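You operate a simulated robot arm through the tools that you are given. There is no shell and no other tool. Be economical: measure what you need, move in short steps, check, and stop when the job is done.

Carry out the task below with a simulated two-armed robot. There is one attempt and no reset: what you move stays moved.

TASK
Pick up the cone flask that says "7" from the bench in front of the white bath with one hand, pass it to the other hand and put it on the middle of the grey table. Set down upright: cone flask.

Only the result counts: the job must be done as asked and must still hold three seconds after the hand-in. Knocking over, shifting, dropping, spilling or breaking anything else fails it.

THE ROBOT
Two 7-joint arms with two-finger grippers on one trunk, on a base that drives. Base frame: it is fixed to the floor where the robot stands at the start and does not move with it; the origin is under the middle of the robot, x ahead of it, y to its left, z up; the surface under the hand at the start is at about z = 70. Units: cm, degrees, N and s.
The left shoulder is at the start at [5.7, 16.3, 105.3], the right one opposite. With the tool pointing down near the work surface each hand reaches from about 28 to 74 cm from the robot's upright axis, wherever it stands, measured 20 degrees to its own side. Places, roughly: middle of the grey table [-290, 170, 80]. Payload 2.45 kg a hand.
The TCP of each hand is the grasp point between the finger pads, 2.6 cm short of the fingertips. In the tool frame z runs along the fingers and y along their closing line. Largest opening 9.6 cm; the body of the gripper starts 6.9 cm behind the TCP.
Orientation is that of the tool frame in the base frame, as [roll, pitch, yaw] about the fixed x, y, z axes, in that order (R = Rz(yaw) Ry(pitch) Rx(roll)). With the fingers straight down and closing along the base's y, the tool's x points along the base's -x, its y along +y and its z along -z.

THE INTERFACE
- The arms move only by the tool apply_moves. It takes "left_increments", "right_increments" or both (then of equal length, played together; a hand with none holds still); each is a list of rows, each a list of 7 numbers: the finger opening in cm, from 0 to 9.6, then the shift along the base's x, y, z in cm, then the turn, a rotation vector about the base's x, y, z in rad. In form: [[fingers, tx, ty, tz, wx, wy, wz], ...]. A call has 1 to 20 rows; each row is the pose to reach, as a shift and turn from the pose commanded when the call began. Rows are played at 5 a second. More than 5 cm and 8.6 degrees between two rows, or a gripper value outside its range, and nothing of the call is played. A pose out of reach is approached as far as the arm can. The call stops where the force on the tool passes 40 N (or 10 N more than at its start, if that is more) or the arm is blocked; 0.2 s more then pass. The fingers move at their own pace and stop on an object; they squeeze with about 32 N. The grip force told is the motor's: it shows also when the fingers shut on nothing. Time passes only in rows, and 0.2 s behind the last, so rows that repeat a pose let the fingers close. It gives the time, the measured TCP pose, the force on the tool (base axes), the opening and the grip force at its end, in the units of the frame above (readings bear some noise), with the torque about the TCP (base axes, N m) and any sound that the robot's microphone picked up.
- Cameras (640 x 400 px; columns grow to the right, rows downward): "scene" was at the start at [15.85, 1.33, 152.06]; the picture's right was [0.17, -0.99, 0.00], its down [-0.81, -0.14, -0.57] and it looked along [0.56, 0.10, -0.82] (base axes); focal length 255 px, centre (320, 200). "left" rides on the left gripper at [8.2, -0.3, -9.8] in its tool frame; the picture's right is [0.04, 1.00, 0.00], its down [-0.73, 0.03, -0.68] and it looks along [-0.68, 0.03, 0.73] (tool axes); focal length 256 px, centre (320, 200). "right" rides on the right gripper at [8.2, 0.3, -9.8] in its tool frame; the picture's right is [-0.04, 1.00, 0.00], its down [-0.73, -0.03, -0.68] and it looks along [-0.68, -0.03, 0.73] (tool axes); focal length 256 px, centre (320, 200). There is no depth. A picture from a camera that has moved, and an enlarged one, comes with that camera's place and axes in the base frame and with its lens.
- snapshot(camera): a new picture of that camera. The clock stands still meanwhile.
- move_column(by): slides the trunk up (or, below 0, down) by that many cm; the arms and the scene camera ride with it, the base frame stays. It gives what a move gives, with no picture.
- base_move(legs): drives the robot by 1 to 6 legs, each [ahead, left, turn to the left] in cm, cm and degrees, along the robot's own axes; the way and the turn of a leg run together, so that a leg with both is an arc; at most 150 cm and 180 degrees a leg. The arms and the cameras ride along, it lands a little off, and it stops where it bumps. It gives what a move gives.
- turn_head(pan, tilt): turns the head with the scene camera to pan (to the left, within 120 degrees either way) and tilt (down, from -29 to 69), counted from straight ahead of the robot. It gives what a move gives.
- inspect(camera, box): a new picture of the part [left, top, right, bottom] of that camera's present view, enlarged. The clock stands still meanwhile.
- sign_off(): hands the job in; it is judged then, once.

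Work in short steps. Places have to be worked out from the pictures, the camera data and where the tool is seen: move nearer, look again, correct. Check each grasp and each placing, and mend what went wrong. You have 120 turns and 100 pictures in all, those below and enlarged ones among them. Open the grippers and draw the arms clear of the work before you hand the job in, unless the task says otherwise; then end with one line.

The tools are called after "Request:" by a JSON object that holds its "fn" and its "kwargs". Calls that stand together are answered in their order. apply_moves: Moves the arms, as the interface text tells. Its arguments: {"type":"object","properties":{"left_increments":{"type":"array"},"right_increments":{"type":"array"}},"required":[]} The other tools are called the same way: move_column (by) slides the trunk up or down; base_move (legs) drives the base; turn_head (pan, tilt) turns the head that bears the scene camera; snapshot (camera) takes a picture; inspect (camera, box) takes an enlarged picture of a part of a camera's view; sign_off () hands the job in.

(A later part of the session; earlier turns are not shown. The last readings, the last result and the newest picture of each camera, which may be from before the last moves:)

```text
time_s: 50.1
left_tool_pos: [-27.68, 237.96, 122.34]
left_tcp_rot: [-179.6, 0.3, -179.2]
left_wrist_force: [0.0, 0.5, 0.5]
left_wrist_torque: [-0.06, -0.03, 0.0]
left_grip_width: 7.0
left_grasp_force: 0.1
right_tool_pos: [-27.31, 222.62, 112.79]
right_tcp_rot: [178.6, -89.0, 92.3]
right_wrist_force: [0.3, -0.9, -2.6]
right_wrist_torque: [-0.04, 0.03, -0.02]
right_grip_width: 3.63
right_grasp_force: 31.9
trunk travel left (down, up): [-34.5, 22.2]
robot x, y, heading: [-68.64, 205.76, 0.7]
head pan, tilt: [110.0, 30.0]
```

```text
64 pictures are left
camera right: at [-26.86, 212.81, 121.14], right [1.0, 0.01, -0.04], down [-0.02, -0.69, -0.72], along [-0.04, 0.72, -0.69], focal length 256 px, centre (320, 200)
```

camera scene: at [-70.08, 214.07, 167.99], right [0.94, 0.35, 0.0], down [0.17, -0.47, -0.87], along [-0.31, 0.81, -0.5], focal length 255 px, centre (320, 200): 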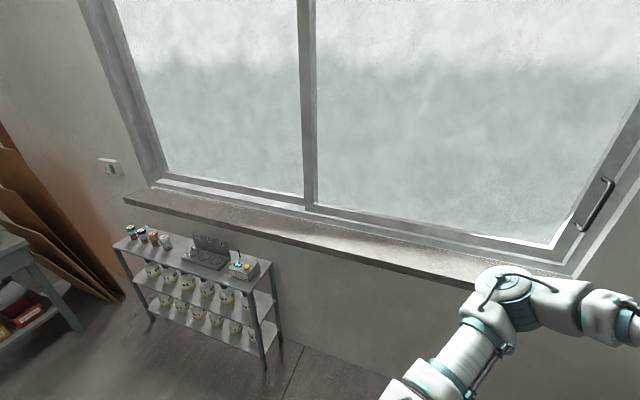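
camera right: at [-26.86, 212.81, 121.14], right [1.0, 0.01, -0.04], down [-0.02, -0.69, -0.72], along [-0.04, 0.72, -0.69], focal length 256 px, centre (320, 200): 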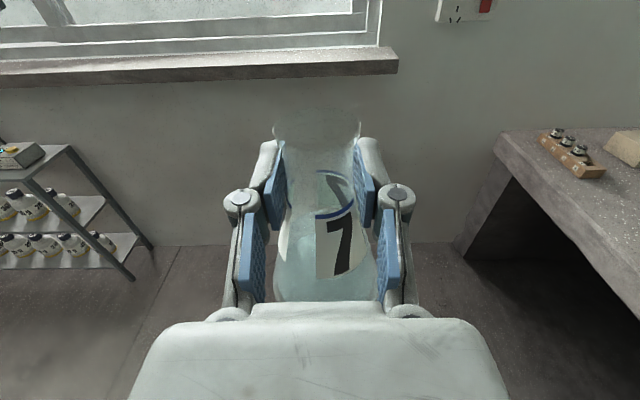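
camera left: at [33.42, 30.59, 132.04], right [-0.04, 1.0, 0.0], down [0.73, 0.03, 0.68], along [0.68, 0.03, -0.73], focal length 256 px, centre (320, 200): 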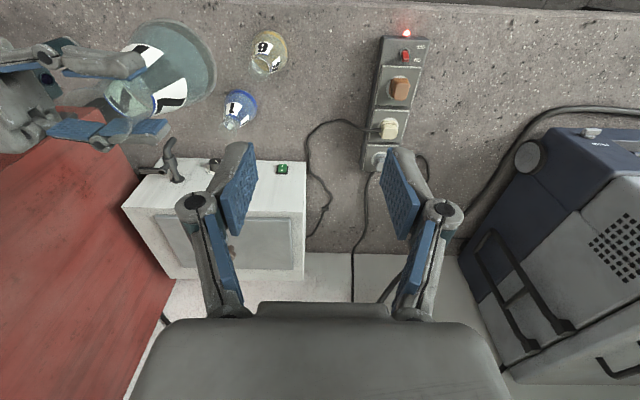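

Next: back a further 40 cm and 20 cm left for room, turn left 90°, and look toward the table.

Request:
{"fn": "base_move", "kwargs": {"legs": [[-40, 18, 0], [0, 0, 90]]}}

Request:
{"fn": "turn_head", "kwargs": {"pan": 80, "tilt": 30}}

Request:
{"fn": "snapshot", "kwargs": {"camera": "scene"}}

```text
time_s: 56.5
left_tool_pos: [-142.57, 264.04, 122.13]
left_tcp_rot: [-178.9, 0.5, -90.4]
left_wrist_force: [-1.1, 1.0, 0.2]
left_wrist_torque: [-0.02, -0.11, 0.03]
left_grip_width: 7.0
left_grasp_force: 0.1
right_tool_pos: [-126.96, 264.07, 112.78]
right_tcp_rot: [172.8, -88.4, -173.4]
right_wrist_force: [-1.0, -1.1, -3.0]
right_wrist_torque: [-0.02, -0.01, -0.03]
right_grip_width: 3.62
right_grasp_force: 32.2
trunk travel left (down, up): [-34.5, 22.2]
robot x, y, heading: [-109.69, 222.72, 89.4]
head pan, tilt: [110.0, 30.0]
```

```text
time_s: 57.5
left_tool_pos: [-142.25, 263.81, 122.37]
left_tcp_rot: [-179.1, 0.6, -90.3]
left_wrist_force: [-0.7, 0.1, 0.6]
left_wrist_torque: [-0.01, -0.02, 0.03]
left_grip_width: 7.01
left_grasp_force: 0.1
right_tool_pos: [-126.61, 263.82, 112.88]
right_tcp_rot: [164.8, -88.6, -165.2]
right_wrist_force: [-0.5, -0.2, -2.6]
right_wrist_torque: [-0.01, -0.05, -0.02]
right_grip_width: 3.59
right_grasp_force: 31.9
trunk travel left (down, up): [-34.5, 22.2]
robot x, y, heading: [-109.98, 222.81, 89.2]
head pan, tilt: [80.0, 30.0]
```

```text
63 pictures are left
camera scene: at [-120.34, 225.81, 167.86], right [0.18, 0.98, 0.0], down [0.5, -0.1, -0.86], along [-0.85, 0.16, -0.51], focal length 255 px, centre (320, 200)
```

scene: 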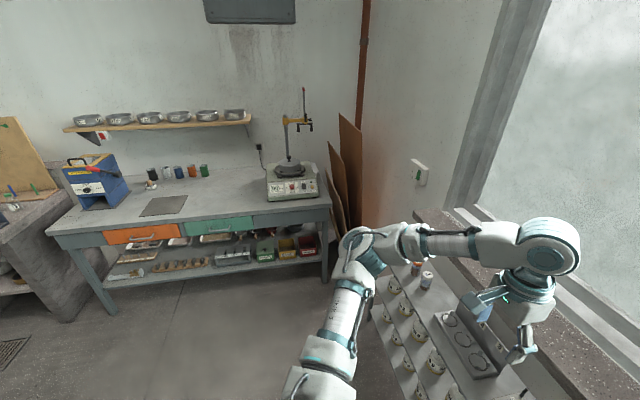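

The table is clear in its middle, apart from a flat dark mat, with the balance on the right and the blue unit on the left. I'll slide 60 cm toward it while backing 25 cm from the rack, then turn left 90° to face it.

Request:
{"fn": "base_move", "kwargs": {"legs": [[-25, 55, 0], [0, 0, 90]]}}

Request:
{"fn": "turn_head", "kwargs": {"pan": 0, "tilt": 40}}

Request:
{"fn": "snapshot", "kwargs": {"camera": "scene"}}

Request:
{"fn": "snapshot", "kwargs": {"camera": "right"}}

```text
time_s: 64.7
left_tool_pos: [-203.52, 163.97, 122.38]
left_tcp_rot: [-179.3, 0.6, 2.3]
left_wrist_force: [0.1, -0.6, -0.1]
left_wrist_torque: [0.01, -0.03, 0.0]
left_grip_width: 6.99
left_grasp_force: 0.1
right_tool_pos: [-204.29, 179.59, 112.96]
right_tcp_rot: [165.5, -88.7, -73.3]
right_wrist_force: [1.1, -0.8, -2.2]
right_wrist_torque: [-0.01, 0.04, -0.02]
right_grip_width: 3.56
right_grasp_force: 31.9
trunk travel left (down, up): [-34.5, 22.2]
robot x, y, heading: [-164.47, 197.8, -178.0]
head pan, tilt: [80.0, 30.0]
```

```text
time_s: 66.3
left_tool_pos: [-203.24, 164.81, 122.71]
left_tcp_rot: [-179.6, 0.7, 2.3]
left_wrist_force: [0.0, 0.3, 0.3]
left_wrist_torque: [0.0, 0.0, 0.02]
left_grip_width: 7.02
left_grasp_force: 0.1
right_tool_pos: [-204.08, 180.34, 113.27]
right_tcp_rot: [147.5, -89.2, -55.4]
right_wrist_force: [-0.4, -0.5, -3.3]
right_wrist_torque: [0.06, 0.02, -0.02]
right_grip_width: 3.54
right_grasp_force: 32.0
trunk travel left (down, up): [-34.5, 22.2]
robot x, y, heading: [-164.23, 198.1, -178.0]
head pan, tilt: [0.0, 40.0]
```

```text
62 pictures are left
camera scene: at [-173.86, 196.87, 166.41], right [-0.03, 1.0, 0.0], down [0.65, 0.02, -0.76], along [-0.76, -0.02, -0.65], focal length 255 px, centre (320, 200)
```

scene: 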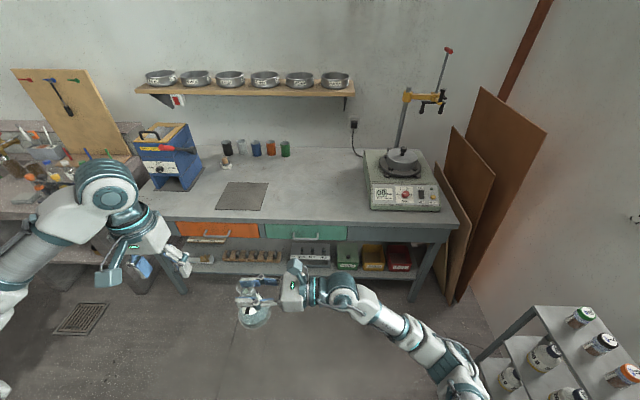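

```text
61 pictures are left
camera right: at [-204.71, 189.98, 121.6], right [-1.0, -0.04, -0.03], down [0.0, 0.69, -0.72], along [0.05, -0.72, -0.69], focal length 256 px, centre (320, 200)
```

right: 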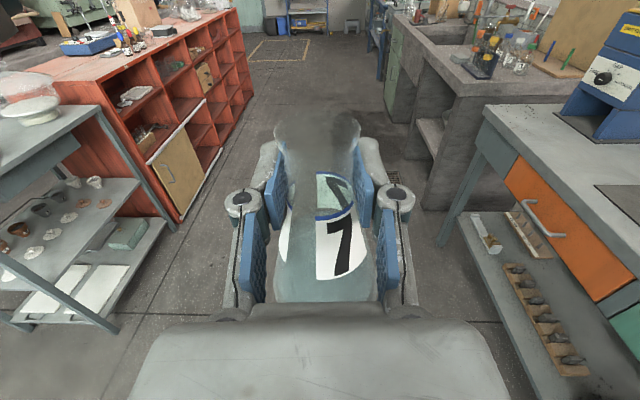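

I estimate the table spans x -258…-329 and y 100…259, so its middle is about [-292, 177], just right of the mat and clear. I'll look down to see how close the base can get to the table.

Request:
{"fn": "turn_head", "kwargs": {"pan": 0, "tilt": 69}}

Request:
{"fn": "snapshot", "kwargs": {"camera": "scene"}}

```text
time_s: 67.2
left_tool_pos: [-203.3, 164.75, 122.71]
left_tcp_rot: [-179.6, 0.7, 2.4]
left_wrist_force: [0.3, -0.2, 1.6]
left_wrist_torque: [0.02, 0.03, 0.0]
left_grip_width: 6.98
left_grasp_force: 0.1
right_tool_pos: [-204.1, 180.37, 113.26]
right_tcp_rot: [148.9, -89.1, -56.9]
right_wrist_force: [0.3, -0.4, -3.6]
right_wrist_torque: [0.02, 0.03, -0.06]
right_grip_width: 3.55
right_grasp_force: 31.6
trunk travel left (down, up): [-34.5, 22.2]
robot x, y, heading: [-163.9, 197.82, -178.1]
head pan, tilt: [0.0, 68.8]
```

```text
60 pictures are left
camera scene: at [-170.95, 196.89, 162.81], right [-0.03, 1.0, 0.0], down [0.93, 0.03, -0.36], along [-0.36, -0.01, -0.93], focal length 255 px, centre (320, 200)
```

scene: 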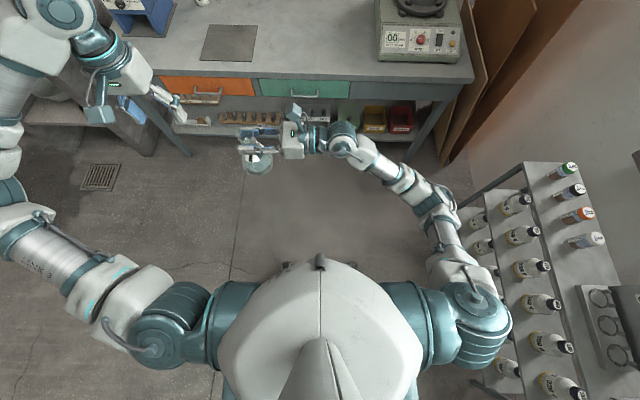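

The base front is ~30 cm ahead of the axis, so it can stand with the axis ~36 cm from the table edge. Here in open space I'll swing the right hand 60° to point more forward, keeping the flask upright, to gain reach.

Request:
{"fn": "apply_moves", "kwargs": {"right_increments": [[1.8, -1.2, 1.2, 0, 0, 0, -0.1], [1.8, -2.4, 2.4, 0, 0, 0, -0.2], [1.8, -3.6, 3.6, 0, 0, 0, -0.3], [1.8, -4.8, 4.8, 0, 0, 0, -0.4], [1.8, -6, 6, 0, 0, 0, -0.5], [1.8, -7.2, 7.2, 0, 0, 0, -0.6], [1.8, -8.4, 8.4, 0, 0, 0, -0.7], [1.8, -9.6, 9.6, 0, 0, 0, -0.8], [1.8, -10.8, 10.8, 0, 0, 0, -0.9], [1.8, -12, 12, 0, 0, 0, -1.0], [1.8, -12, 12, 0, 0, 0, -1.0]]}}

Request:
{"fn": "snapshot", "kwargs": {"camera": "scene"}}

Request:
{"fn": "snapshot", "kwargs": {"camera": "right"}}

```text
time_s: 69.6
left_tool_pos: [-203.58, 165.79, 122.91]
left_tcp_rot: [-180.0, 0.7, 2.2]
left_wrist_force: [0.8, 0.3, 0.3]
left_wrist_torque: [-0.05, 0.0, 0.0]
left_grip_width: 7.02
left_grasp_force: 0.0
right_tool_pos: [-217.0, 195.3, 111.2]
right_tcp_rot: [126.8, -86.6, -90.4]
right_wrist_force: [-0.6, -0.6, -2.7]
right_wrist_torque: [-0.02, -0.02, -0.01]
right_grip_width: 3.53
right_grasp_force: 31.9
right hand out of reach, approached as far as the arm can: row 9, 10, 11
trunk travel left (down, up): [-34.5, 22.2]
robot x, y, heading: [-164.03, 198.17, -177.9]
head pan, tilt: [0.0, 68.8]
```

```text
59 pictures are left
camera scene: at [-171.03, 197.44, 162.8], right [-0.03, 1.0, 0.0], down [0.93, 0.03, -0.36], along [-0.36, -0.01, -0.93], focal length 255 px, centre (320, 200)
```

scene: 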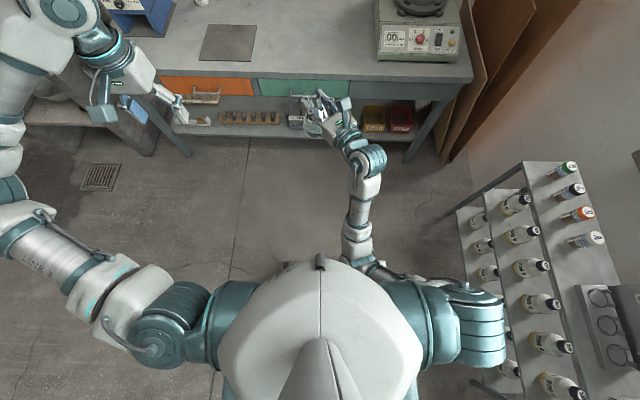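

```text
58 pictures are left
camera right: at [-209.36, 200.75, 119.81], right [-0.59, 0.81, 0.01], down [0.56, 0.42, -0.71], along [-0.57, -0.42, -0.7], focal length 256 px, centre (320, 200)
```

right: 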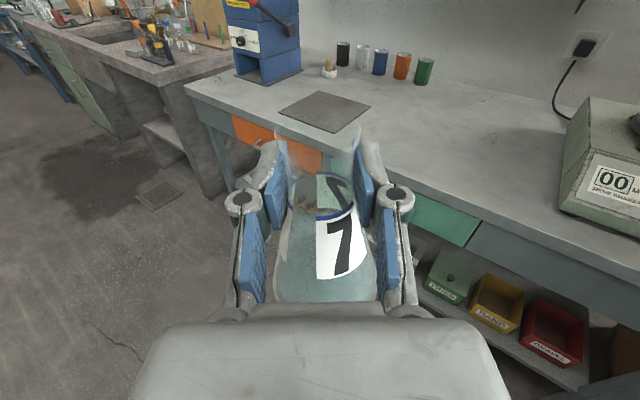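

The last rows hit an arm limit, but the flask is still held and nearly upright. I'll turn back slightly (+0.15 rad) and extend 10 cm forward to see whether the arm recovers.

Request:
{"fn": "apply_moves", "kwargs": {"right_increments": [[1.8, 0, 0, 0, 0, 0, 0.08], [1.8, -1, 0, 0, 0, 0, 0.15], [1.8, -3, 0, 0, 0, 0, 0.15], [1.8, -5, 0, 0, 0, 0, 0.15], [1.8, -7, 0, 0, 0, 0, 0.15], [1.8, -9, 0, 0, 0, 0, 0.15], [1.8, -10, 0, 0, 0, 0, 0.15], [1.8, -10, 0, 0, 0, 0, 0.15]]}}

Request:
{"fn": "snapshot", "kwargs": {"camera": "scene"}}

```text
time_s: 71.4
left_tool_pos: [-203.32, 165.41, 122.85]
left_tcp_rot: [-179.8, 0.7, 2.3]
left_wrist_force: [0.0, 0.2, 0.3]
left_wrist_torque: [-0.01, -0.02, 0.01]
left_grip_width: 6.99
left_grasp_force: 0.0
right_tool_pos: [-226.43, 193.81, 112.56]
right_tcp_rot: [141.2, -89.1, -97.9]
right_wrist_force: [0.2, -0.5, -2.4]
right_wrist_torque: [0.0, 0.0, -0.01]
right_grip_width: 3.54
right_grasp_force: 32.0
trunk travel left (down, up): [-34.5, 22.2]
robot x, y, heading: [-164.37, 197.75, -178.1]
head pan, tilt: [0.0, 68.8]
```

```text
57 pictures are left
camera scene: at [-170.99, 197.31, 162.81], right [-0.03, 1.0, 0.0], down [0.93, 0.03, -0.36], along [-0.36, -0.01, -0.93], focal length 255 px, centre (320, 200)
```

scene: 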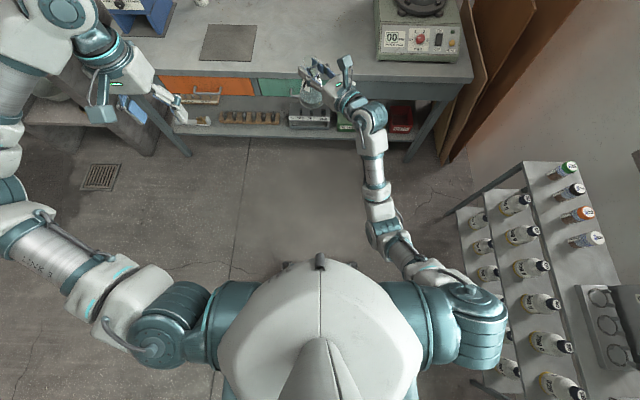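

Recovered, level, with the TCP 62 cm ahead of the axis. I'll extend 6 cm more, then lower the column 8 cm while still away from the table.

Request:
{"fn": "apply_moves", "kwargs": {"right_increments": [[1.8, -2, 0, 0, 0, 0, 0], [1.8, -4, 0, 0, 0, 0, 0], [1.8, -6, 0, 0, 0, 0, 0], [1.8, -6, 0, 0, 0, 0, 0]]}}

Request:
{"fn": "move_column", "kwargs": {"by": -6}}

Request:
{"fn": "turn_head", "kwargs": {"pan": 0, "tilt": 50}}

Request:
{"fn": "snapshot", "kwargs": {"camera": "right"}}

Request:
{"fn": "snapshot", "kwargs": {"camera": "scene"}}

```text
time_s: 72.4
left_tool_pos: [-203.26, 165.26, 122.87]
left_tcp_rot: [-179.8, 0.7, 2.3]
left_wrist_force: [0.0, 1.2, 0.6]
left_wrist_torque: [0.01, -0.03, 0.05]
left_grip_width: 7.01
left_grasp_force: 0.0
right_tool_pos: [-232.55, 193.7, 112.7]
right_tcp_rot: [140.8, -89.1, -97.5]
right_wrist_force: [0.3, 0.6, -2.4]
right_wrist_torque: [0.0, -0.02, -0.01]
right_grip_width: 3.52
right_grasp_force: 32.3
trunk travel left (down, up): [-34.5, 22.2]
robot x, y, heading: [-164.23, 197.73, -177.8]
head pan, tilt: [0.0, 68.8]
```

```text
time_s: 73.4
left_tool_pos: [-203.27, 165.24, 116.88]
left_tcp_rot: [-179.7, 0.8, 2.3]
left_wrist_force: [0.4, -0.8, 0.0]
left_wrist_torque: [-0.03, -0.01, -0.02]
left_grip_width: 6.99
left_grasp_force: 0.0
right_tool_pos: [-232.4, 193.72, 106.83]
right_tcp_rot: [134.6, -89.0, -91.1]
right_wrist_force: [0.7, 0.6, -3.2]
right_wrist_torque: [0.05, -0.01, -0.01]
right_grip_width: 3.53
right_grasp_force: 31.8
trunk travel left (down, up): [-28.5, 28.2]
robot x, y, heading: [-164.14, 197.84, -178.0]
head pan, tilt: [0.0, 68.8]
```

```text
time_s: 74.2
left_tool_pos: [-203.28, 165.18, 116.85]
left_tcp_rot: [-179.8, 0.7, 2.3]
left_wrist_force: [-0.7, -0.4, 0.6]
left_wrist_torque: [-0.01, 0.01, -0.02]
left_grip_width: 6.98
left_grasp_force: 0.0
right_tool_pos: [-232.46, 193.67, 106.69]
right_tcp_rot: [143.0, -89.2, -99.7]
right_wrist_force: [-0.7, 0.6, -2.8]
right_wrist_torque: [0.01, -0.02, -0.01]
right_grip_width: 3.5
right_grasp_force: 32.0
trunk travel left (down, up): [-28.5, 28.2]
robot x, y, heading: [-164.06, 198.21, -178.1]
head pan, tilt: [0.0, 50.0]
```

```text
56 pictures are left
camera right: at [-225.57, 200.52, 114.93], right [-0.69, 0.73, -0.03], down [0.52, 0.46, -0.73], along [-0.51, -0.51, -0.69], focal length 256 px, centre (320, 200)
```

right: 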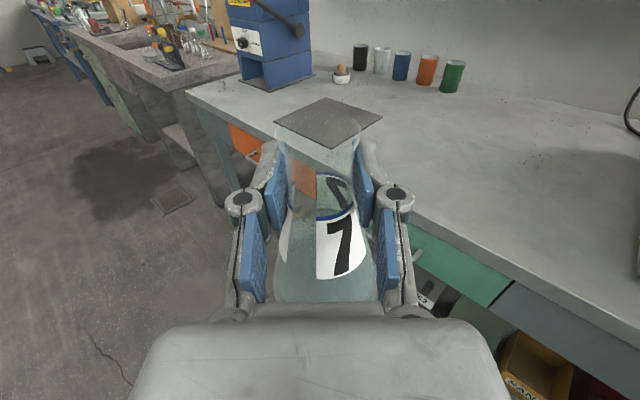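

```text
55 pictures are left
camera scene: at [-176.07, 197.1, 158.93], right [-0.03, 1.0, 0.0], down [0.77, 0.03, -0.64], along [-0.64, -0.02, -0.77], focal length 255 px, centre (320, 200)
```

scene: 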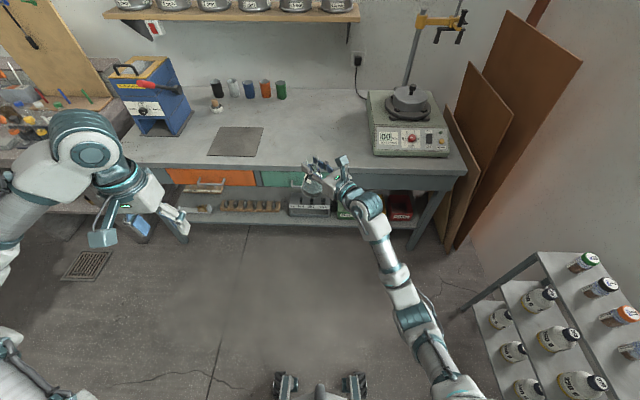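

The table middle again comes out near [-291, 175]. I'll tuck the left hand back 10 cm, then drive 50 cm ahead and 16 cm left, with the flask base about 16 cm above the table top.

Request:
{"fn": "apply_moves", "kwargs": {"left_increments": [[7, 2, 0, 1, 0, 0, 0], [7, 4, 0, 2, 0, 0, 0], [7, 6, 0, 3, 0, 0, 0], [7, 8, 0, 4, 0, 0, 0], [7, 10, 0, 5, 0, 0, 0], [7, 10, 0, 5, 0, 0, 0]]}}

Request:
{"fn": "base_move", "kwargs": {"legs": [[0, 16.4, 0], [50, 0, 0]]}}

Request:
{"fn": "snapshot", "kwargs": {"camera": "scene"}}

Request:
{"fn": "snapshot", "kwargs": {"camera": "right"}}

```text
time_s: 75.6
left_tool_pos: [-193.38, 165.29, 121.81]
left_tcp_rot: [-179.9, 0.7, 2.3]
left_wrist_force: [0.0, -0.4, -0.3]
left_wrist_torque: [-0.02, -0.01, 0.0]
left_grip_width: 7.0
left_grasp_force: 0.0
right_tool_pos: [-232.43, 193.77, 106.58]
right_tcp_rot: [145.3, -89.0, -102.1]
right_wrist_force: [-0.1, 0.2, -3.1]
right_wrist_torque: [0.02, 0.0, 0.01]
right_grip_width: 3.54
right_grasp_force: 31.9
trunk travel left (down, up): [-28.5, 28.2]
robot x, y, heading: [-163.87, 197.96, -178.0]
head pan, tilt: [0.0, 50.0]
```

```text
time_s: 79.7
left_tool_pos: [-244.45, 149.14, 122.27]
left_tcp_rot: [179.3, 0.7, 2.4]
left_wrist_force: [0.2, -0.3, 1.4]
left_wrist_torque: [-0.04, 0.0, -0.01]
left_grip_width: 6.98
left_grasp_force: 0.0
right_tool_pos: [-283.5, 177.37, 106.72]
right_tcp_rot: [-154.9, -89.9, -161.8]
right_wrist_force: [-0.6, 1.2, -2.9]
right_wrist_torque: [0.05, -0.01, 0.05]
right_grip_width: 3.52
right_grasp_force: 31.4
trunk travel left (down, up): [-28.5, 28.2]
robot x, y, heading: [-215.28, 180.36, -178.0]
head pan, tilt: [0.0, 50.0]
```

```text
54 pictures are left
camera scene: at [-227.12, 182.78, 158.92], right [-0.03, 1.0, -0.02], down [0.77, 0.01, -0.64], along [-0.64, -0.04, -0.77], focal length 255 px, centre (320, 200)
```

scene: 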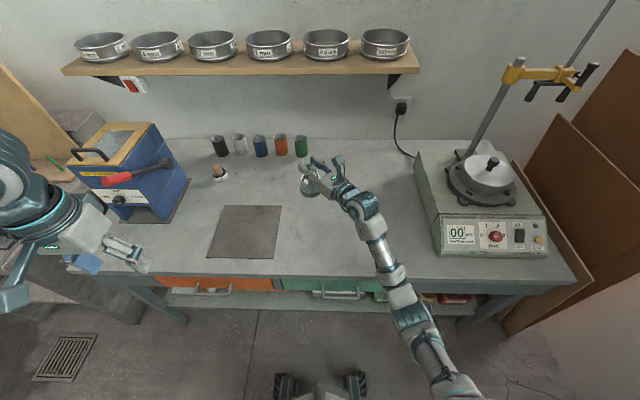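

```text
53 pictures are left
camera right: at [-276.71, 184.32, 114.85], right [-0.68, 0.73, -0.04], down [0.52, 0.44, -0.73], along [-0.51, -0.52, -0.68], focal length 256 px, centre (320, 200)
```

right: 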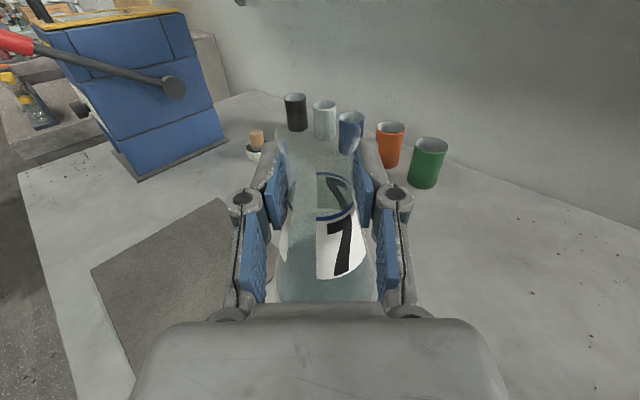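

Clear space below. The flask is at [-284, 177], so I need about 8 cm farther and 2 cm left. I'll nudge the base, then lower the column 8 cm and look.

Request:
{"fn": "base_move", "kwargs": {"legs": [[8, 1.5, 0]]}}

Request:
{"fn": "move_column", "kwargs": {"by": -8}}

Request:
{"fn": "snapshot", "kwargs": {"camera": "scene"}}

Request:
{"fn": "snapshot", "kwargs": {"camera": "left"}}

Request:
{"fn": "snapshot", "kwargs": {"camera": "right"}}

```text
time_s: 80.7
left_tool_pos: [-251.99, 143.08, 121.28]
left_tcp_rot: [-178.6, 0.9, 2.4]
left_wrist_force: [0.0, 0.3, 0.5]
left_wrist_torque: [0.03, -0.02, 0.02]
left_grip_width: 6.99
left_grasp_force: 0.1
right_tool_pos: [-291.17, 171.85, 106.69]
right_tcp_rot: [134.9, -88.1, -91.7]
right_wrist_force: [0.3, -1.3, -1.7]
right_wrist_torque: [-0.04, -0.01, -0.05]
right_grip_width: 3.5
right_grasp_force: 32.1
trunk travel left (down, up): [-28.5, 28.2]
robot x, y, heading: [-223.17, 177.75, -178.3]
head pan, tilt: [0.0, 50.0]
```

```text
time_s: 81.9
left_tool_pos: [-251.9, 144.03, 112.9]
left_tcp_rot: [-179.0, -0.8, 2.4]
left_wrist_force: [-0.1, 0.3, -0.2]
left_wrist_torque: [-0.02, 0.02, 0.02]
left_grip_width: 6.99
left_grasp_force: 0.0
right_tool_pos: [-289.79, 172.41, 100.37]
right_tcp_rot: [90.5, -88.2, -47.1]
right_wrist_force: [0.4, 0.0, -2.5]
right_wrist_torque: [-0.02, -0.05, -0.03]
right_grip_width: 3.5
right_grasp_force: 31.7
trunk travel left (down, up): [-20.5, 36.2]
robot x, y, heading: [-222.92, 178.11, -177.9]
head pan, tilt: [0.0, 50.0]
```

```text
52 pictures are left
camera scene: at [-238.83, 176.49, 151.02], right [-0.03, 1.0, 0.01], down [0.76, 0.03, -0.65], along [-0.65, -0.02, -0.76], focal length 255 px, centre (320, 200)
```

scene: 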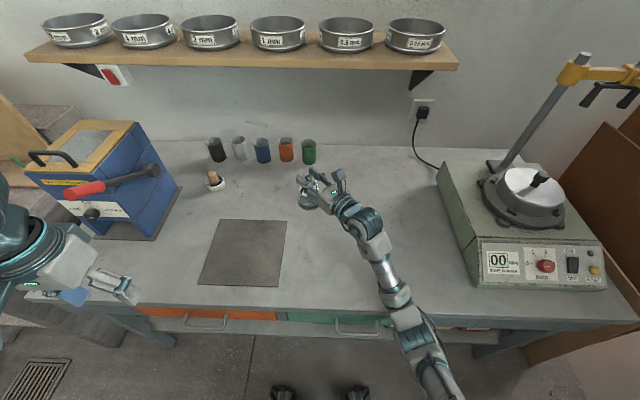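

```text
51 pictures are left
camera left: at [-244.03, 144.38, 122.72], right [0.08, -1.0, -0.02], down [-0.74, -0.07, 0.67], along [-0.67, -0.04, -0.74], focal length 256 px, centre (320, 200)
```

left: 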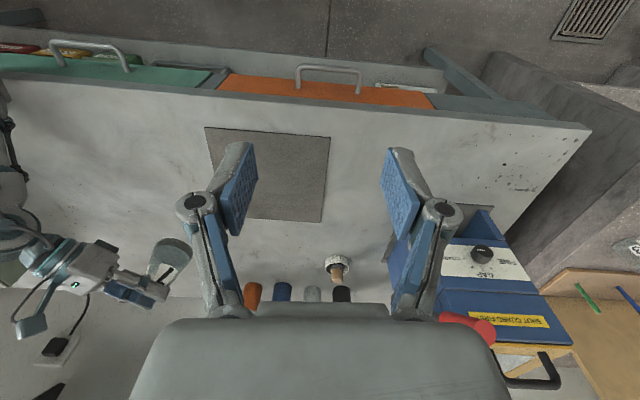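

```text
50 pictures are left
camera right: at [-282.76, 179.1, 108.68], right [-0.69, 0.72, -0.01], down [0.5, 0.46, -0.73], along [-0.53, -0.51, -0.68], focal length 256 px, centre (320, 200)
```

right: 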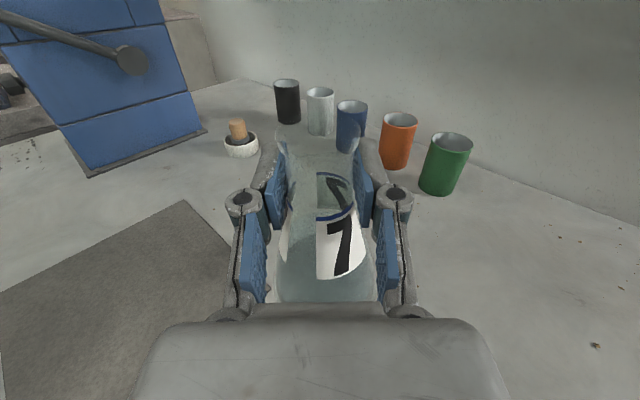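

The base wobbled a little as it settled. I'll hold still briefly to get steady readings before lowering.

Request:
{"fn": "apply_moves", "kwargs": {"right_increments": [[1.8, 0, 0, 0, 0, 0, 0], [1.8, 0, 0, 0, 0, 0, 0], [1.8, 0, 0, 0, 0, 0, 0]]}}

Request:
{"fn": "inspect", "kwargs": {"camera": "scene", "box": [240, 120, 400, 220]}}

Request:
{"fn": "inspect", "kwargs": {"camera": "left", "box": [60, 200, 240, 312]}}

```text
time_s: 82.7
left_tool_pos: [-252.09, 143.7, 112.75]
left_tcp_rot: [-178.9, -0.8, 2.4]
left_wrist_force: [0.0, 0.5, 1.0]
left_wrist_torque: [-0.02, 0.0, 0.02]
left_grip_width: 6.99
left_grasp_force: 0.0
right_tool_pos: [-289.93, 172.27, 100.19]
right_tcp_rot: [97.3, -88.0, -53.7]
right_wrist_force: [0.8, -0.8, -3.5]
right_wrist_torque: [0.02, 0.01, -0.01]
right_grip_width: 3.48
right_grasp_force: 31.8
trunk travel left (down, up): [-20.5, 36.2]
robot x, y, heading: [-222.85, 177.93, -178.3]
head pan, tilt: [0.0, 50.0]
```

```text
4.00 times, centred on (320, 170) of scene
camera zoom: at [-238.82, 175.56, 150.91], right [-0.03, 1.0, 0.01], down [0.76, 0.03, -0.65], along [-0.65, -0.01, -0.76], focal length 1021 px, centre (320, 320)
```

zoom: 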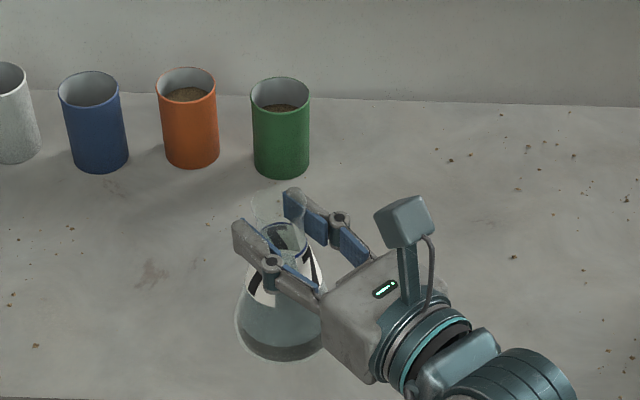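

```text
3.56 times, centred on (150, 256) of left
camera zoom: at [-244.14, 144.14, 122.51], right [0.08, -1.0, -0.02], down [-0.74, -0.07, 0.67], along [-0.67, -0.04, -0.74], focal length 910 px, centre (924, 1)
```

zoom: 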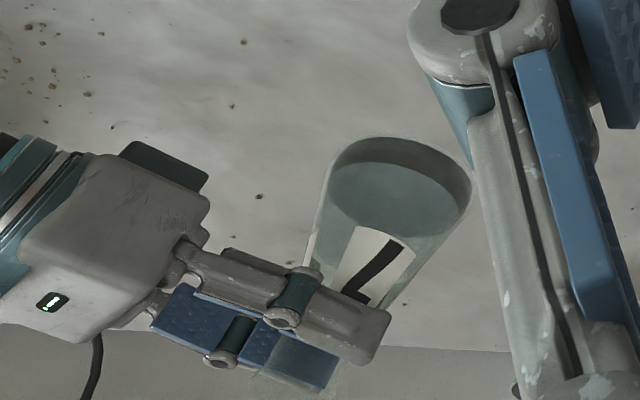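

The flask hangs upright with its base near z≈90, and the middle is 2 cm farther and 3 cm right. I'll shift there and lower 7 cm with the arm, watching the force.

Request:
{"fn": "apply_moves", "kwargs": {"right_increments": [[1.8, -0.7, 1, 0, 0, 0, 0], [1.8, -1.5, 2, 0, 0, 0, 0], [1.8, -2.2, 3, 0, 0, 0, 0], [1.8, -2.2, 3, -1, 0, 0, 0], [1.8, -2.2, 3, -2, 0, 0, 0], [1.8, -2.2, 3, -3, 0, 0, 0], [1.8, -2.2, 3, -4, 0, 0, 0], [1.8, -2.2, 3, -5, 0, 0, 0], [1.8, -2.2, 3, -6, 0, 0, 0], [1.8, -2.2, 3, -7, 0, 0, 0], [1.8, -2.2, 3, -7, 0, 0, 0]]}}

Request:
{"fn": "inspect", "kwargs": {"camera": "scene", "box": [240, 120, 440, 260]}}

Request:
{"fn": "inspect", "kwargs": {"camera": "left", "box": [0, 180, 240, 330]}}

```text
time_s: 85.3
left_tool_pos: [-252.04, 143.7, 112.46]
left_tcp_rot: [-179.1, -1.1, 2.6]
left_wrist_force: [0.1, -1.5, -0.3]
left_wrist_torque: [0.08, 0.08, 0.01]
left_grip_width: 7.01
left_grasp_force: 0.0
right_tool_pos: [-292.31, 174.84, 97.71]
right_tcp_rot: [52.2, -84.9, -8.4]
right_wrist_force: [-0.3, 0.2, -3.2]
right_wrist_torque: [0.0, -0.02, 0.0]
right_grip_width: 3.51
right_grasp_force: 32.1
trunk travel left (down, up): [-20.5, 36.2]
robot x, y, heading: [-222.91, 177.72, -177.9]
head pan, tilt: [0.0, 50.0]
stopped in row 11 (right hand): the arm was blocked; the commanded pose is now the measured one
```

```text
2.86 times, centred on (340, 190) of scene
camera zoom: at [-237.44, 172.28, 150.88], right [-0.04, 1.0, 0.03], down [0.75, 0.05, -0.66], along [-0.66, 0.0, -0.75], focal length 729 px, centre (263, 229)
```

zoom: 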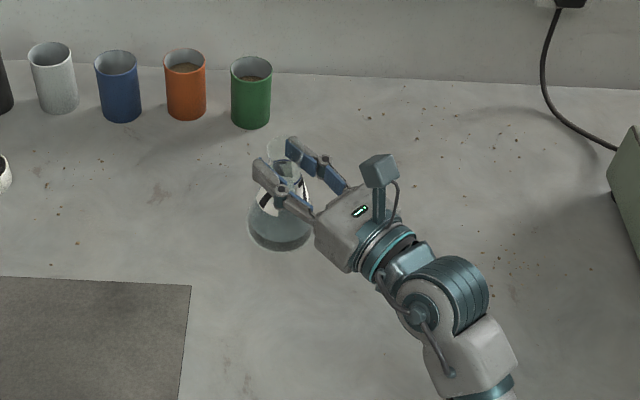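

```text
2.67 times, centred on (120, 255) of left
camera zoom: at [-244.02, 144.19, 122.4], right [0.09, -1.0, -0.02], down [-0.74, -0.07, 0.67], along [-0.66, -0.04, -0.75], focal length 683 px, centre (853, 53)
```

zoom: 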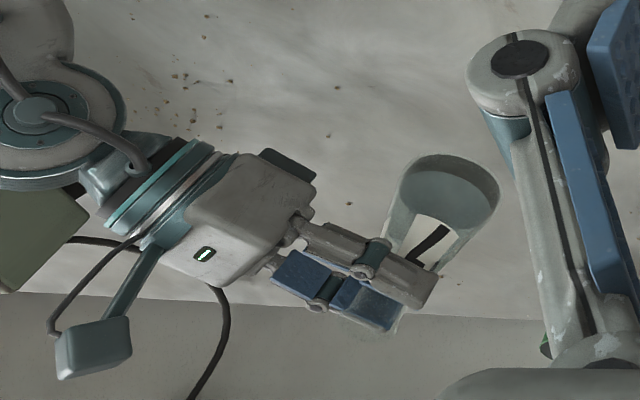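

The arm was blocked and the robot has rocked slightly: the right elbow or forearm is resting on the table edge, because the shoulder is too low. I'll raise the column 14 cm to free it and look at the arm.

Request:
{"fn": "move_column", "kwargs": {"by": 14}}

Request:
{"fn": "turn_head", "kwargs": {"pan": -15, "tilt": 62}}

Request:
{"fn": "snapshot", "kwargs": {"camera": "scene"}}

Request:
{"fn": "snapshot", "kwargs": {"camera": "right"}}

```text
time_s: 87.0
left_tool_pos: [-253.82, 146.33, 126.86]
left_tcp_rot: [179.7, -1.8, 2.4]
left_wrist_force: [0.8, -0.6, -0.3]
left_wrist_torque: [-0.03, -0.02, 0.04]
left_grip_width: 6.96
left_grasp_force: 0.1
right_tool_pos: [-293.95, 177.68, 109.41]
right_tcp_rot: [40.8, -86.9, 2.5]
right_wrist_force: [-0.2, 0.7, -2.7]
right_wrist_torque: [0.03, -0.06, -0.01]
right_grip_width: 3.5
right_grasp_force: 32.2
trunk travel left (down, up): [-34.5, 22.2]
robot x, y, heading: [-223.16, 177.73, -178.2]
head pan, tilt: [0.0, 50.0]
```

```text
time_s: 87.8
left_tool_pos: [-253.75, 148.53, 127.29]
left_tcp_rot: [178.9, -1.7, 2.3]
left_wrist_force: [-0.3, 0.5, 0.1]
left_wrist_torque: [-0.08, 0.01, 0.01]
left_grip_width: 7.0
left_grasp_force: 0.1
right_tool_pos: [-293.95, 179.55, 109.5]
right_tcp_rot: [28.5, -86.7, 14.8]
right_wrist_force: [0.0, 1.2, -3.3]
right_wrist_torque: [0.07, -0.02, 0.11]
right_grip_width: 3.51
right_grasp_force: 31.6
trunk travel left (down, up): [-34.5, 22.2]
robot x, y, heading: [-223.32, 178.53, -178.3]
head pan, tilt: [-15.0, 62.0]
```

```text
45 pictures are left
camera scene: at [-230.81, 182.96, 163.44], right [0.23, 0.97, -0.02], down [0.86, -0.21, -0.46], along [-0.45, 0.09, -0.89], focal length 255 px, centre (320, 200)
```

scene: 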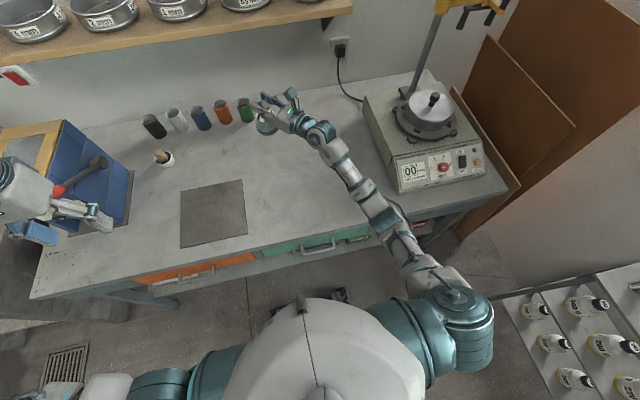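

```text
44 pictures are left
camera right: at [-286.62, 186.57, 117.13], right [-0.69, 0.73, -0.01], down [0.47, 0.43, -0.77], along [-0.55, -0.53, -0.64], focal length 256 px, centre (320, 200)
```

right: 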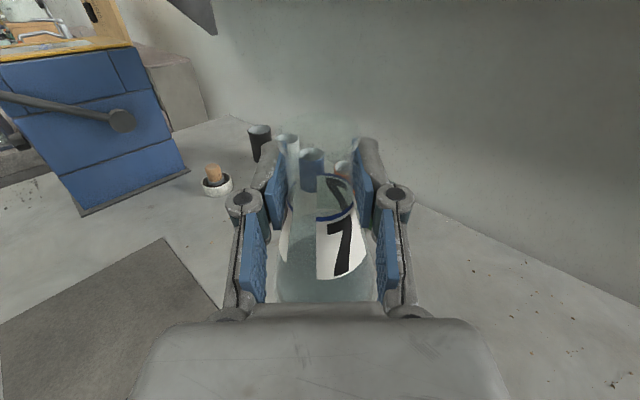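

Let me hold a second for the swaying to settle and read the pose again.

Request:
{"fn": "apply_moves", "kwargs": {"right_increments": [[1.8, 0, 0, 0, 0, 0, 0], [1.8, 0, 0, 0, 0, 0, 0], [1.8, 0, 0, 0, 0, 0, 0], [1.8, 0, 0, 0, 0, 0, 0], [1.8, 0, 0, 0, 0, 0, 0], [1.8, 0, 0, 0, 0, 0, 0]]}}

Request:
{"fn": "inspect", "kwargs": {"camera": "scene", "box": [220, 70, 480, 330]}}

```text
time_s: 89.2
left_tool_pos: [-253.71, 143.64, 126.26]
left_tcp_rot: [-179.0, -1.9, 2.5]
left_wrist_force: [-0.2, 0.0, 0.0]
left_wrist_torque: [0.03, 0.01, 0.02]
left_grip_width: 6.99
left_grasp_force: 0.0
right_tool_pos: [-293.79, 175.03, 109.57]
right_tcp_rot: [58.9, -86.7, -15.5]
right_wrist_force: [1.5, -0.5, -2.3]
right_wrist_torque: [0.0, -0.02, -0.06]
right_grip_width: 3.51
right_grasp_force: 32.0
trunk travel left (down, up): [-34.5, 22.2]
robot x, y, heading: [-223.16, 177.53, -178.3]
head pan, tilt: [-15.0, 62.0]
```

```text
1.54 times, centred on (350, 200) of scene
camera zoom: at [-230.58, 175.36, 163.5], right [0.23, 0.97, 0.02], down [0.86, -0.19, -0.47], along [-0.45, 0.13, -0.88], focal length 393 px, centre (274, 200)
```

zoom: 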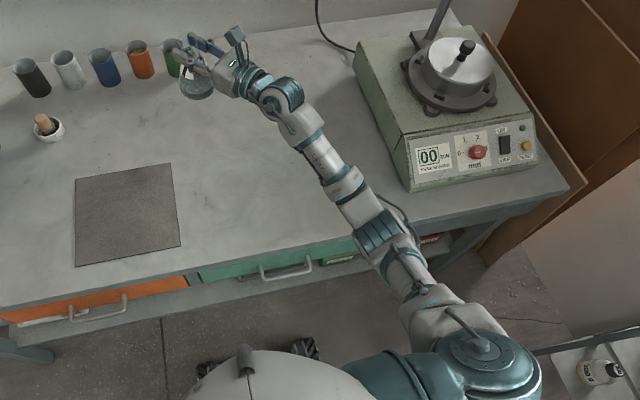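

The body is still swaying from that contact. I'll wait 4 s with the arm still and see whether it dies out.

Request:
{"fn": "apply_moves", "kwargs": {"right_increments": [[1.8, 0, 0, 0, 0, 0, 0], [1.8, 0, 0, 0, 0, 0, 0], [1.8, 0, 0, 0, 0, 0, 0], [1.8, 0, 0, 0, 0, 0, 0], [1.8, 0, 0, 0, 0, 0, 0], [1.8, 0, 0, 0, 0, 0, 0], [1.8, 0, 0, 0, 0, 0, 0], [1.8, 0, 0, 0, 0, 0, 0], [1.8, 0, 0, 0, 0, 0, 0], [1.8, 0, 0, 0, 0, 0, 0], [1.8, 0, 0, 0, 0, 0, 0], [1.8, 0, 0, 0, 0, 0, 0], [1.8, 0, 0, 0, 0, 0, 0], [1.8, 0, 0, 0, 0, 0, 0], [1.8, 0, 0, 0, 0, 0, 0], [1.8, 0, 0, 0, 0, 0, 0], [1.8, 0, 0, 0, 0, 0, 0], [1.8, 0, 0, 0, 0, 0, 0]]}}

```text
time_s: 93.0
left_tool_pos: [-253.74, 147.33, 126.99]
left_tcp_rot: [179.3, -1.7, 2.2]
left_wrist_force: [-0.1, 0.1, 0.5]
left_wrist_torque: [0.01, 0.01, 0.02]
left_grip_width: 6.98
left_grasp_force: 0.1
right_tool_pos: [-293.82, 178.48, 109.48]
right_tcp_rot: [36.9, -86.8, 6.4]
right_wrist_force: [-0.4, 0.8, -3.0]
right_wrist_torque: [-0.01, -0.03, 0.06]
right_grip_width: 3.5
right_grasp_force: 31.4
trunk travel left (down, up): [-34.5, 22.2]
robot x, y, heading: [-223.23, 178.31, -178.1]
head pan, tilt: [-15.0, 62.0]
```

It persists, so the base probably hasn't settled level at this spot. I'll back off 8 cm to where it stood steady and check.

Request:
{"fn": "base_move", "kwargs": {"legs": [[-8, 0, 0]]}}

Request:
{"fn": "apply_moves", "kwargs": {"right_increments": [[1.8, 0, 0, 0, 0, 0, 0], [1.8, 0, 0, 0, 0, 0, 0], [1.8, 0, 0, 0, 0, 0, 0], [1.8, 0, 0, 0, 0, 0, 0], [1.8, 0, 0, 0, 0, 0, 0]]}}

Request:
{"fn": "apply_moves", "kwargs": {"right_increments": [[1.8, 0, 0, 0, 0, 0, 0], [1.8, 0, 0, 0, 0, 0, 0], [1.8, 0, 0, 0, 0, 0, 0], [1.8, 0, 0, 0, 0, 0, 0], [1.8, 0, 0, 0, 0, 0, 0]]}}

```text
time_s: 94.0
left_tool_pos: [-245.97, 148.19, 127.14]
left_tcp_rot: [179.3, -1.9, 2.3]
left_wrist_force: [0.2, 0.7, -0.2]
left_wrist_torque: [-0.05, 0.05, -0.01]
left_grip_width: 6.98
left_grasp_force: 0.1
right_tool_pos: [-286.16, 179.3, 109.41]
right_tcp_rot: [31.2, -86.8, 12.1]
right_wrist_force: [-0.1, 0.5, -2.2]
right_wrist_torque: [0.04, -0.01, 0.05]
right_grip_width: 3.51
right_grasp_force: 31.8
trunk travel left (down, up): [-34.5, 22.2]
robot x, y, heading: [-215.47, 178.44, -178.4]
head pan, tilt: [-15.0, 62.0]
```

```text
time_s: 95.2
left_tool_pos: [-245.24, 144.95, 126.58]
left_tcp_rot: [-179.1, -1.6, 2.5]
left_wrist_force: [-0.2, 0.6, 0.6]
left_wrist_torque: [0.01, 0.01, -0.01]
left_grip_width: 7.0
left_grasp_force: 0.1
right_tool_pos: [-285.57, 176.35, 109.73]
right_tcp_rot: [54.5, -86.5, -11.1]
right_wrist_force: [-0.1, -0.7, -3.3]
right_wrist_torque: [-0.02, 0.0, -0.03]
right_grip_width: 3.49
right_grasp_force: 31.5
trunk travel left (down, up): [-34.5, 22.2]
robot x, y, heading: [-215.16, 178.41, -178.4]
head pan, tilt: [-15.0, 62.0]
```

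```text
time_s: 96.4
left_tool_pos: [-245.39, 146.31, 126.79]
left_tcp_rot: [180.0, -1.6, 2.2]
left_wrist_force: [-0.2, 0.6, 0.9]
left_wrist_torque: [-0.02, -0.01, 0.02]
left_grip_width: 6.99
left_grasp_force: 0.0
right_tool_pos: [-285.61, 177.64, 109.8]
right_tcp_rot: [48.2, -86.5, -4.9]
right_wrist_force: [0.1, -1.0, -2.9]
right_wrist_torque: [-0.02, -0.03, -0.01]
right_grip_width: 3.5
right_grasp_force: 32.4
trunk travel left (down, up): [-34.5, 22.2]
robot x, y, heading: [-215.18, 178.77, -178.2]
head pan, tilt: [-15.0, 62.0]
```

The sway is dying out. The hand is tipped ~3° up from the blocked move, so I'll level it, shift toward the middle and lower 6 cm with the arm while the shoulder stays high.

Request:
{"fn": "apply_moves", "kwargs": {"right_increments": [[1.8, -1, -0.8, 0, 0.02, -0.021, 0], [1.8, -2, -1.5, 0, 0.038, -0.042, 0], [1.8, -3, -2.3, 0, 0.038, -0.042, 0], [1.8, -4, -3, -1, 0.038, -0.042, 0], [1.8, -4, -3, -2, 0.038, -0.042, 0], [1.8, -4, -3, -3, 0.038, -0.042, 0], [1.8, -4, -3, -4, 0.038, -0.042, 0], [1.8, -4, -3, -5, 0.038, -0.042, 0], [1.8, -4, -3, -6, 0.038, -0.042, 0], [1.8, -4, -3, -6, 0.038, -0.042, 0], [1.8, -4, -3, -6, 0.038, -0.042, 0]]}}

Request:
{"fn": "snapshot", "kwargs": {"camera": "scene"}}

Request:
{"fn": "snapshot", "kwargs": {"camera": "left"}}

```text
time_s: 98.8
left_tool_pos: [-245.32, 145.51, 126.74]
left_tcp_rot: [-179.6, -1.6, 2.3]
left_wrist_force: [0.1, 0.2, -0.5]
left_wrist_torque: [0.02, 0.0, 0.04]
left_grip_width: 6.98
left_grasp_force: 0.1
right_tool_pos: [-289.57, 173.92, 103.76]
right_tcp_rot: [111.4, -87.0, -68.1]
right_wrist_force: [0.4, 0.5, -2.5]
right_wrist_torque: [-0.01, -0.05, -0.02]
right_grip_width: 3.5
right_grasp_force: 31.5
trunk travel left (down, up): [-34.5, 22.2]
robot x, y, heading: [-215.18, 178.4, -178.5]
head pan, tilt: [-15.0, 62.0]
```

```text
42 pictures are left
camera scene: at [-222.82, 178.93, 163.52], right [0.23, 0.97, 0.01], down [0.86, -0.2, -0.47], along [-0.45, 0.11, -0.88], focal length 255 px, centre (320, 200)
```

scene: 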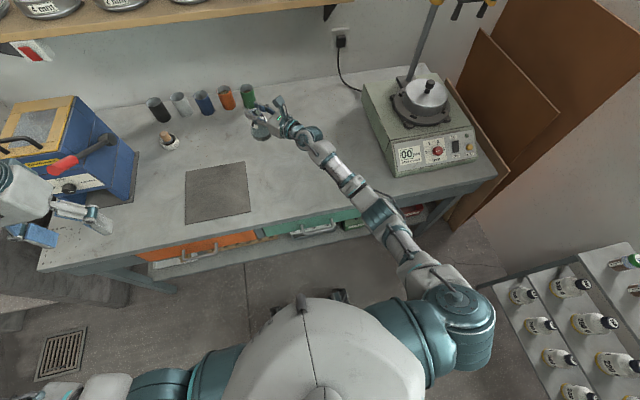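

```text
41 pictures are left
camera left: at [-237.54, 146.11, 136.6], right [0.08, -1.0, -0.01], down [-0.75, -0.06, 0.66], along [-0.66, -0.05, -0.75], focal length 256 px, centre (320, 200)
```

left: 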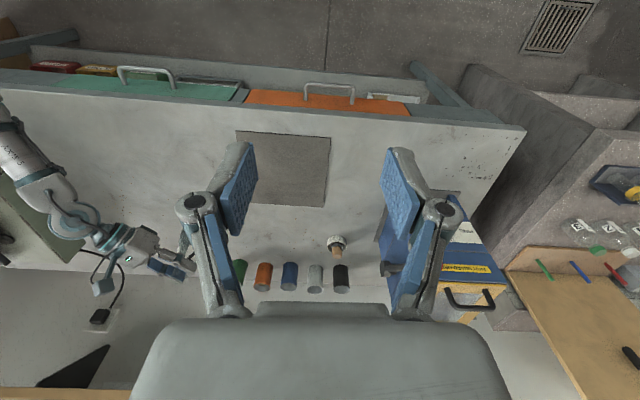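

No contact and the commanded pose was reached. I'll lower another 6 cm and check the hand's tilt.

Request:
{"fn": "apply_moves", "kwargs": {"right_increments": [[1.8, 0, 0, -1, 0, 0, 0], [1.8, 0, 0, -2, 0, 0, 0], [1.8, 0, 0, -3, 0, 0, 0], [1.8, 0, 0, -4, 0, 0, 0], [1.8, 0, 0, -5, 0, 0, 0], [1.8, 0, 0, -6, 0, 0, 0], [1.8, 0, 0, -6, 0, 0, 0]]}}

Request:
{"fn": "snapshot", "kwargs": {"camera": "right"}}

Request:
{"fn": "inspect", "kwargs": {"camera": "scene", "box": [220, 70, 420, 270]}}

```text
time_s: 100.4
left_tool_pos: [-245.39, 146.47, 126.94]
left_tcp_rot: [179.9, -1.5, 2.3]
left_wrist_force: [-0.1, 0.6, -0.4]
left_wrist_torque: [0.02, 0.04, 0.03]
left_grip_width: 7.0
left_grasp_force: 0.1
right_tool_pos: [-289.91, 174.79, 97.77]
right_tcp_rot: [108.4, -87.5, -64.9]
right_wrist_force: [0.7, 0.1, -2.4]
right_wrist_torque: [0.03, -0.03, -0.01]
right_grip_width: 3.51
right_grasp_force: 32.2
trunk travel left (down, up): [-34.5, 22.2]
robot x, y, heading: [-215.28, 178.73, -178.3]
head pan, tilt: [-15.0, 62.0]
```

```text
40 pictures are left
camera right: at [-282.73, 181.39, 106.1], right [-0.69, 0.73, 0.0], down [0.5, 0.47, -0.72], along [-0.53, -0.5, -0.69], focal length 256 px, centre (320, 200)
```

right: 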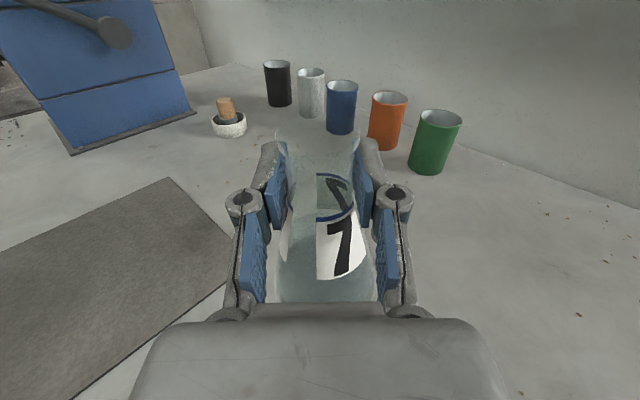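

```text
2.00 times, centred on (320, 170) of scene
camera zoom: at [-222.86, 180.06, 163.51], right [0.23, 0.97, 0.0], down [0.86, -0.2, -0.47], along [-0.45, 0.11, -0.89], focal length 510 px, centre (320, 260)
```

zoom: 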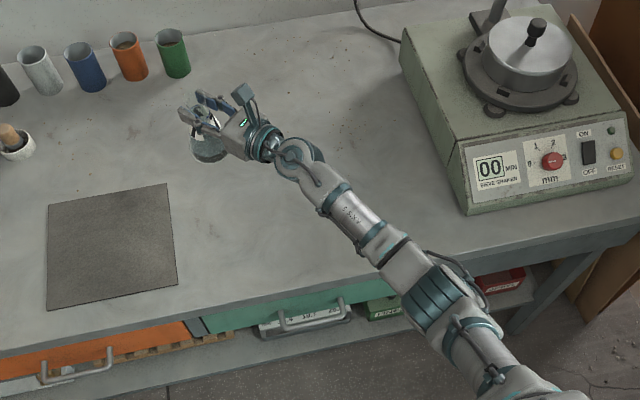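

The hand is level to within ~2°, with no contact. I'll lower 4 cm more, leaving about 3–4 cm above the table.

Request:
{"fn": "apply_moves", "kwargs": {"right_increments": [[1.8, 0, 0, -1, 0, 0, 0], [1.8, 0, 0, -2, 0, 0, 0], [1.8, 0, 0, -3, 0, 0, 0], [1.8, 0, 0, -4, 0, 0, 0], [1.8, 0, 0, -4, 0, 0, 0]]}}

Request:
{"fn": "inspect", "kwargs": {"camera": "scene", "box": [220, 90, 340, 190]}}

Request:
{"fn": "inspect", "kwargs": {"camera": "left", "box": [0, 100, 240, 330]}}

```text
time_s: 101.6
left_tool_pos: [-245.36, 145.85, 126.67]
left_tcp_rot: [-179.8, -1.6, 2.3]
left_wrist_force: [0.3, -0.2, -0.2]
left_wrist_torque: [-0.01, 0.01, 0.03]
left_grip_width: 6.99
left_grasp_force: 0.0
right_tool_pos: [-289.6, 174.43, 93.67]
right_tcp_rot: [110.3, -87.3, -66.7]
right_wrist_force: [-0.2, -0.6, -2.5]
right_wrist_torque: [0.01, -0.04, 0.01]
right_grip_width: 3.5
right_grasp_force: 32.0
trunk travel left (down, up): [-34.5, 22.2]
robot x, y, heading: [-215.22, 178.95, -178.2]
head pan, tilt: [-15.0, 62.0]
```

```text
4.00 times, centred on (280, 140) of scene
camera zoom: at [-222.83, 179.28, 163.52], right [0.23, 0.97, 0.0], down [0.86, -0.2, -0.47], along [-0.45, 0.11, -0.88], focal length 1021 px, centre (480, 440)
```

zoom: 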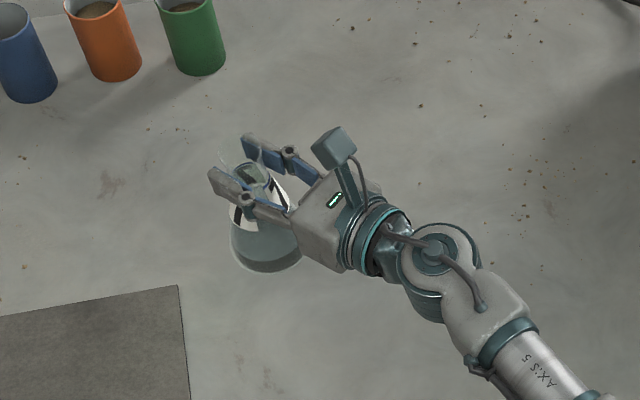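

```text
1.74 times, centred on (120, 215) of left
camera zoom: at [-237.56, 146.53, 136.67], right [0.08, -1.0, 0.0], down [-0.75, -0.06, 0.66], along [-0.66, -0.05, -0.75], focal length 445 px, centre (668, 174)
```

zoom: 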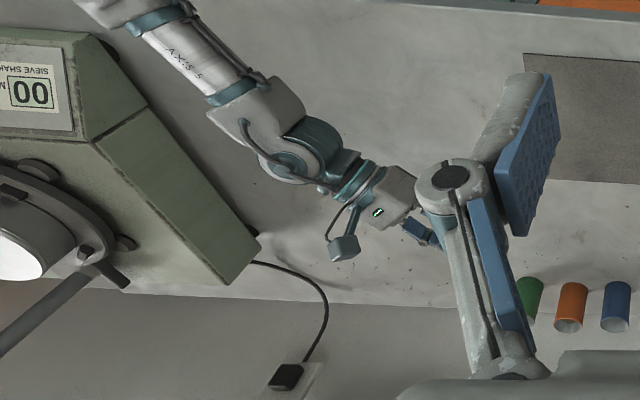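

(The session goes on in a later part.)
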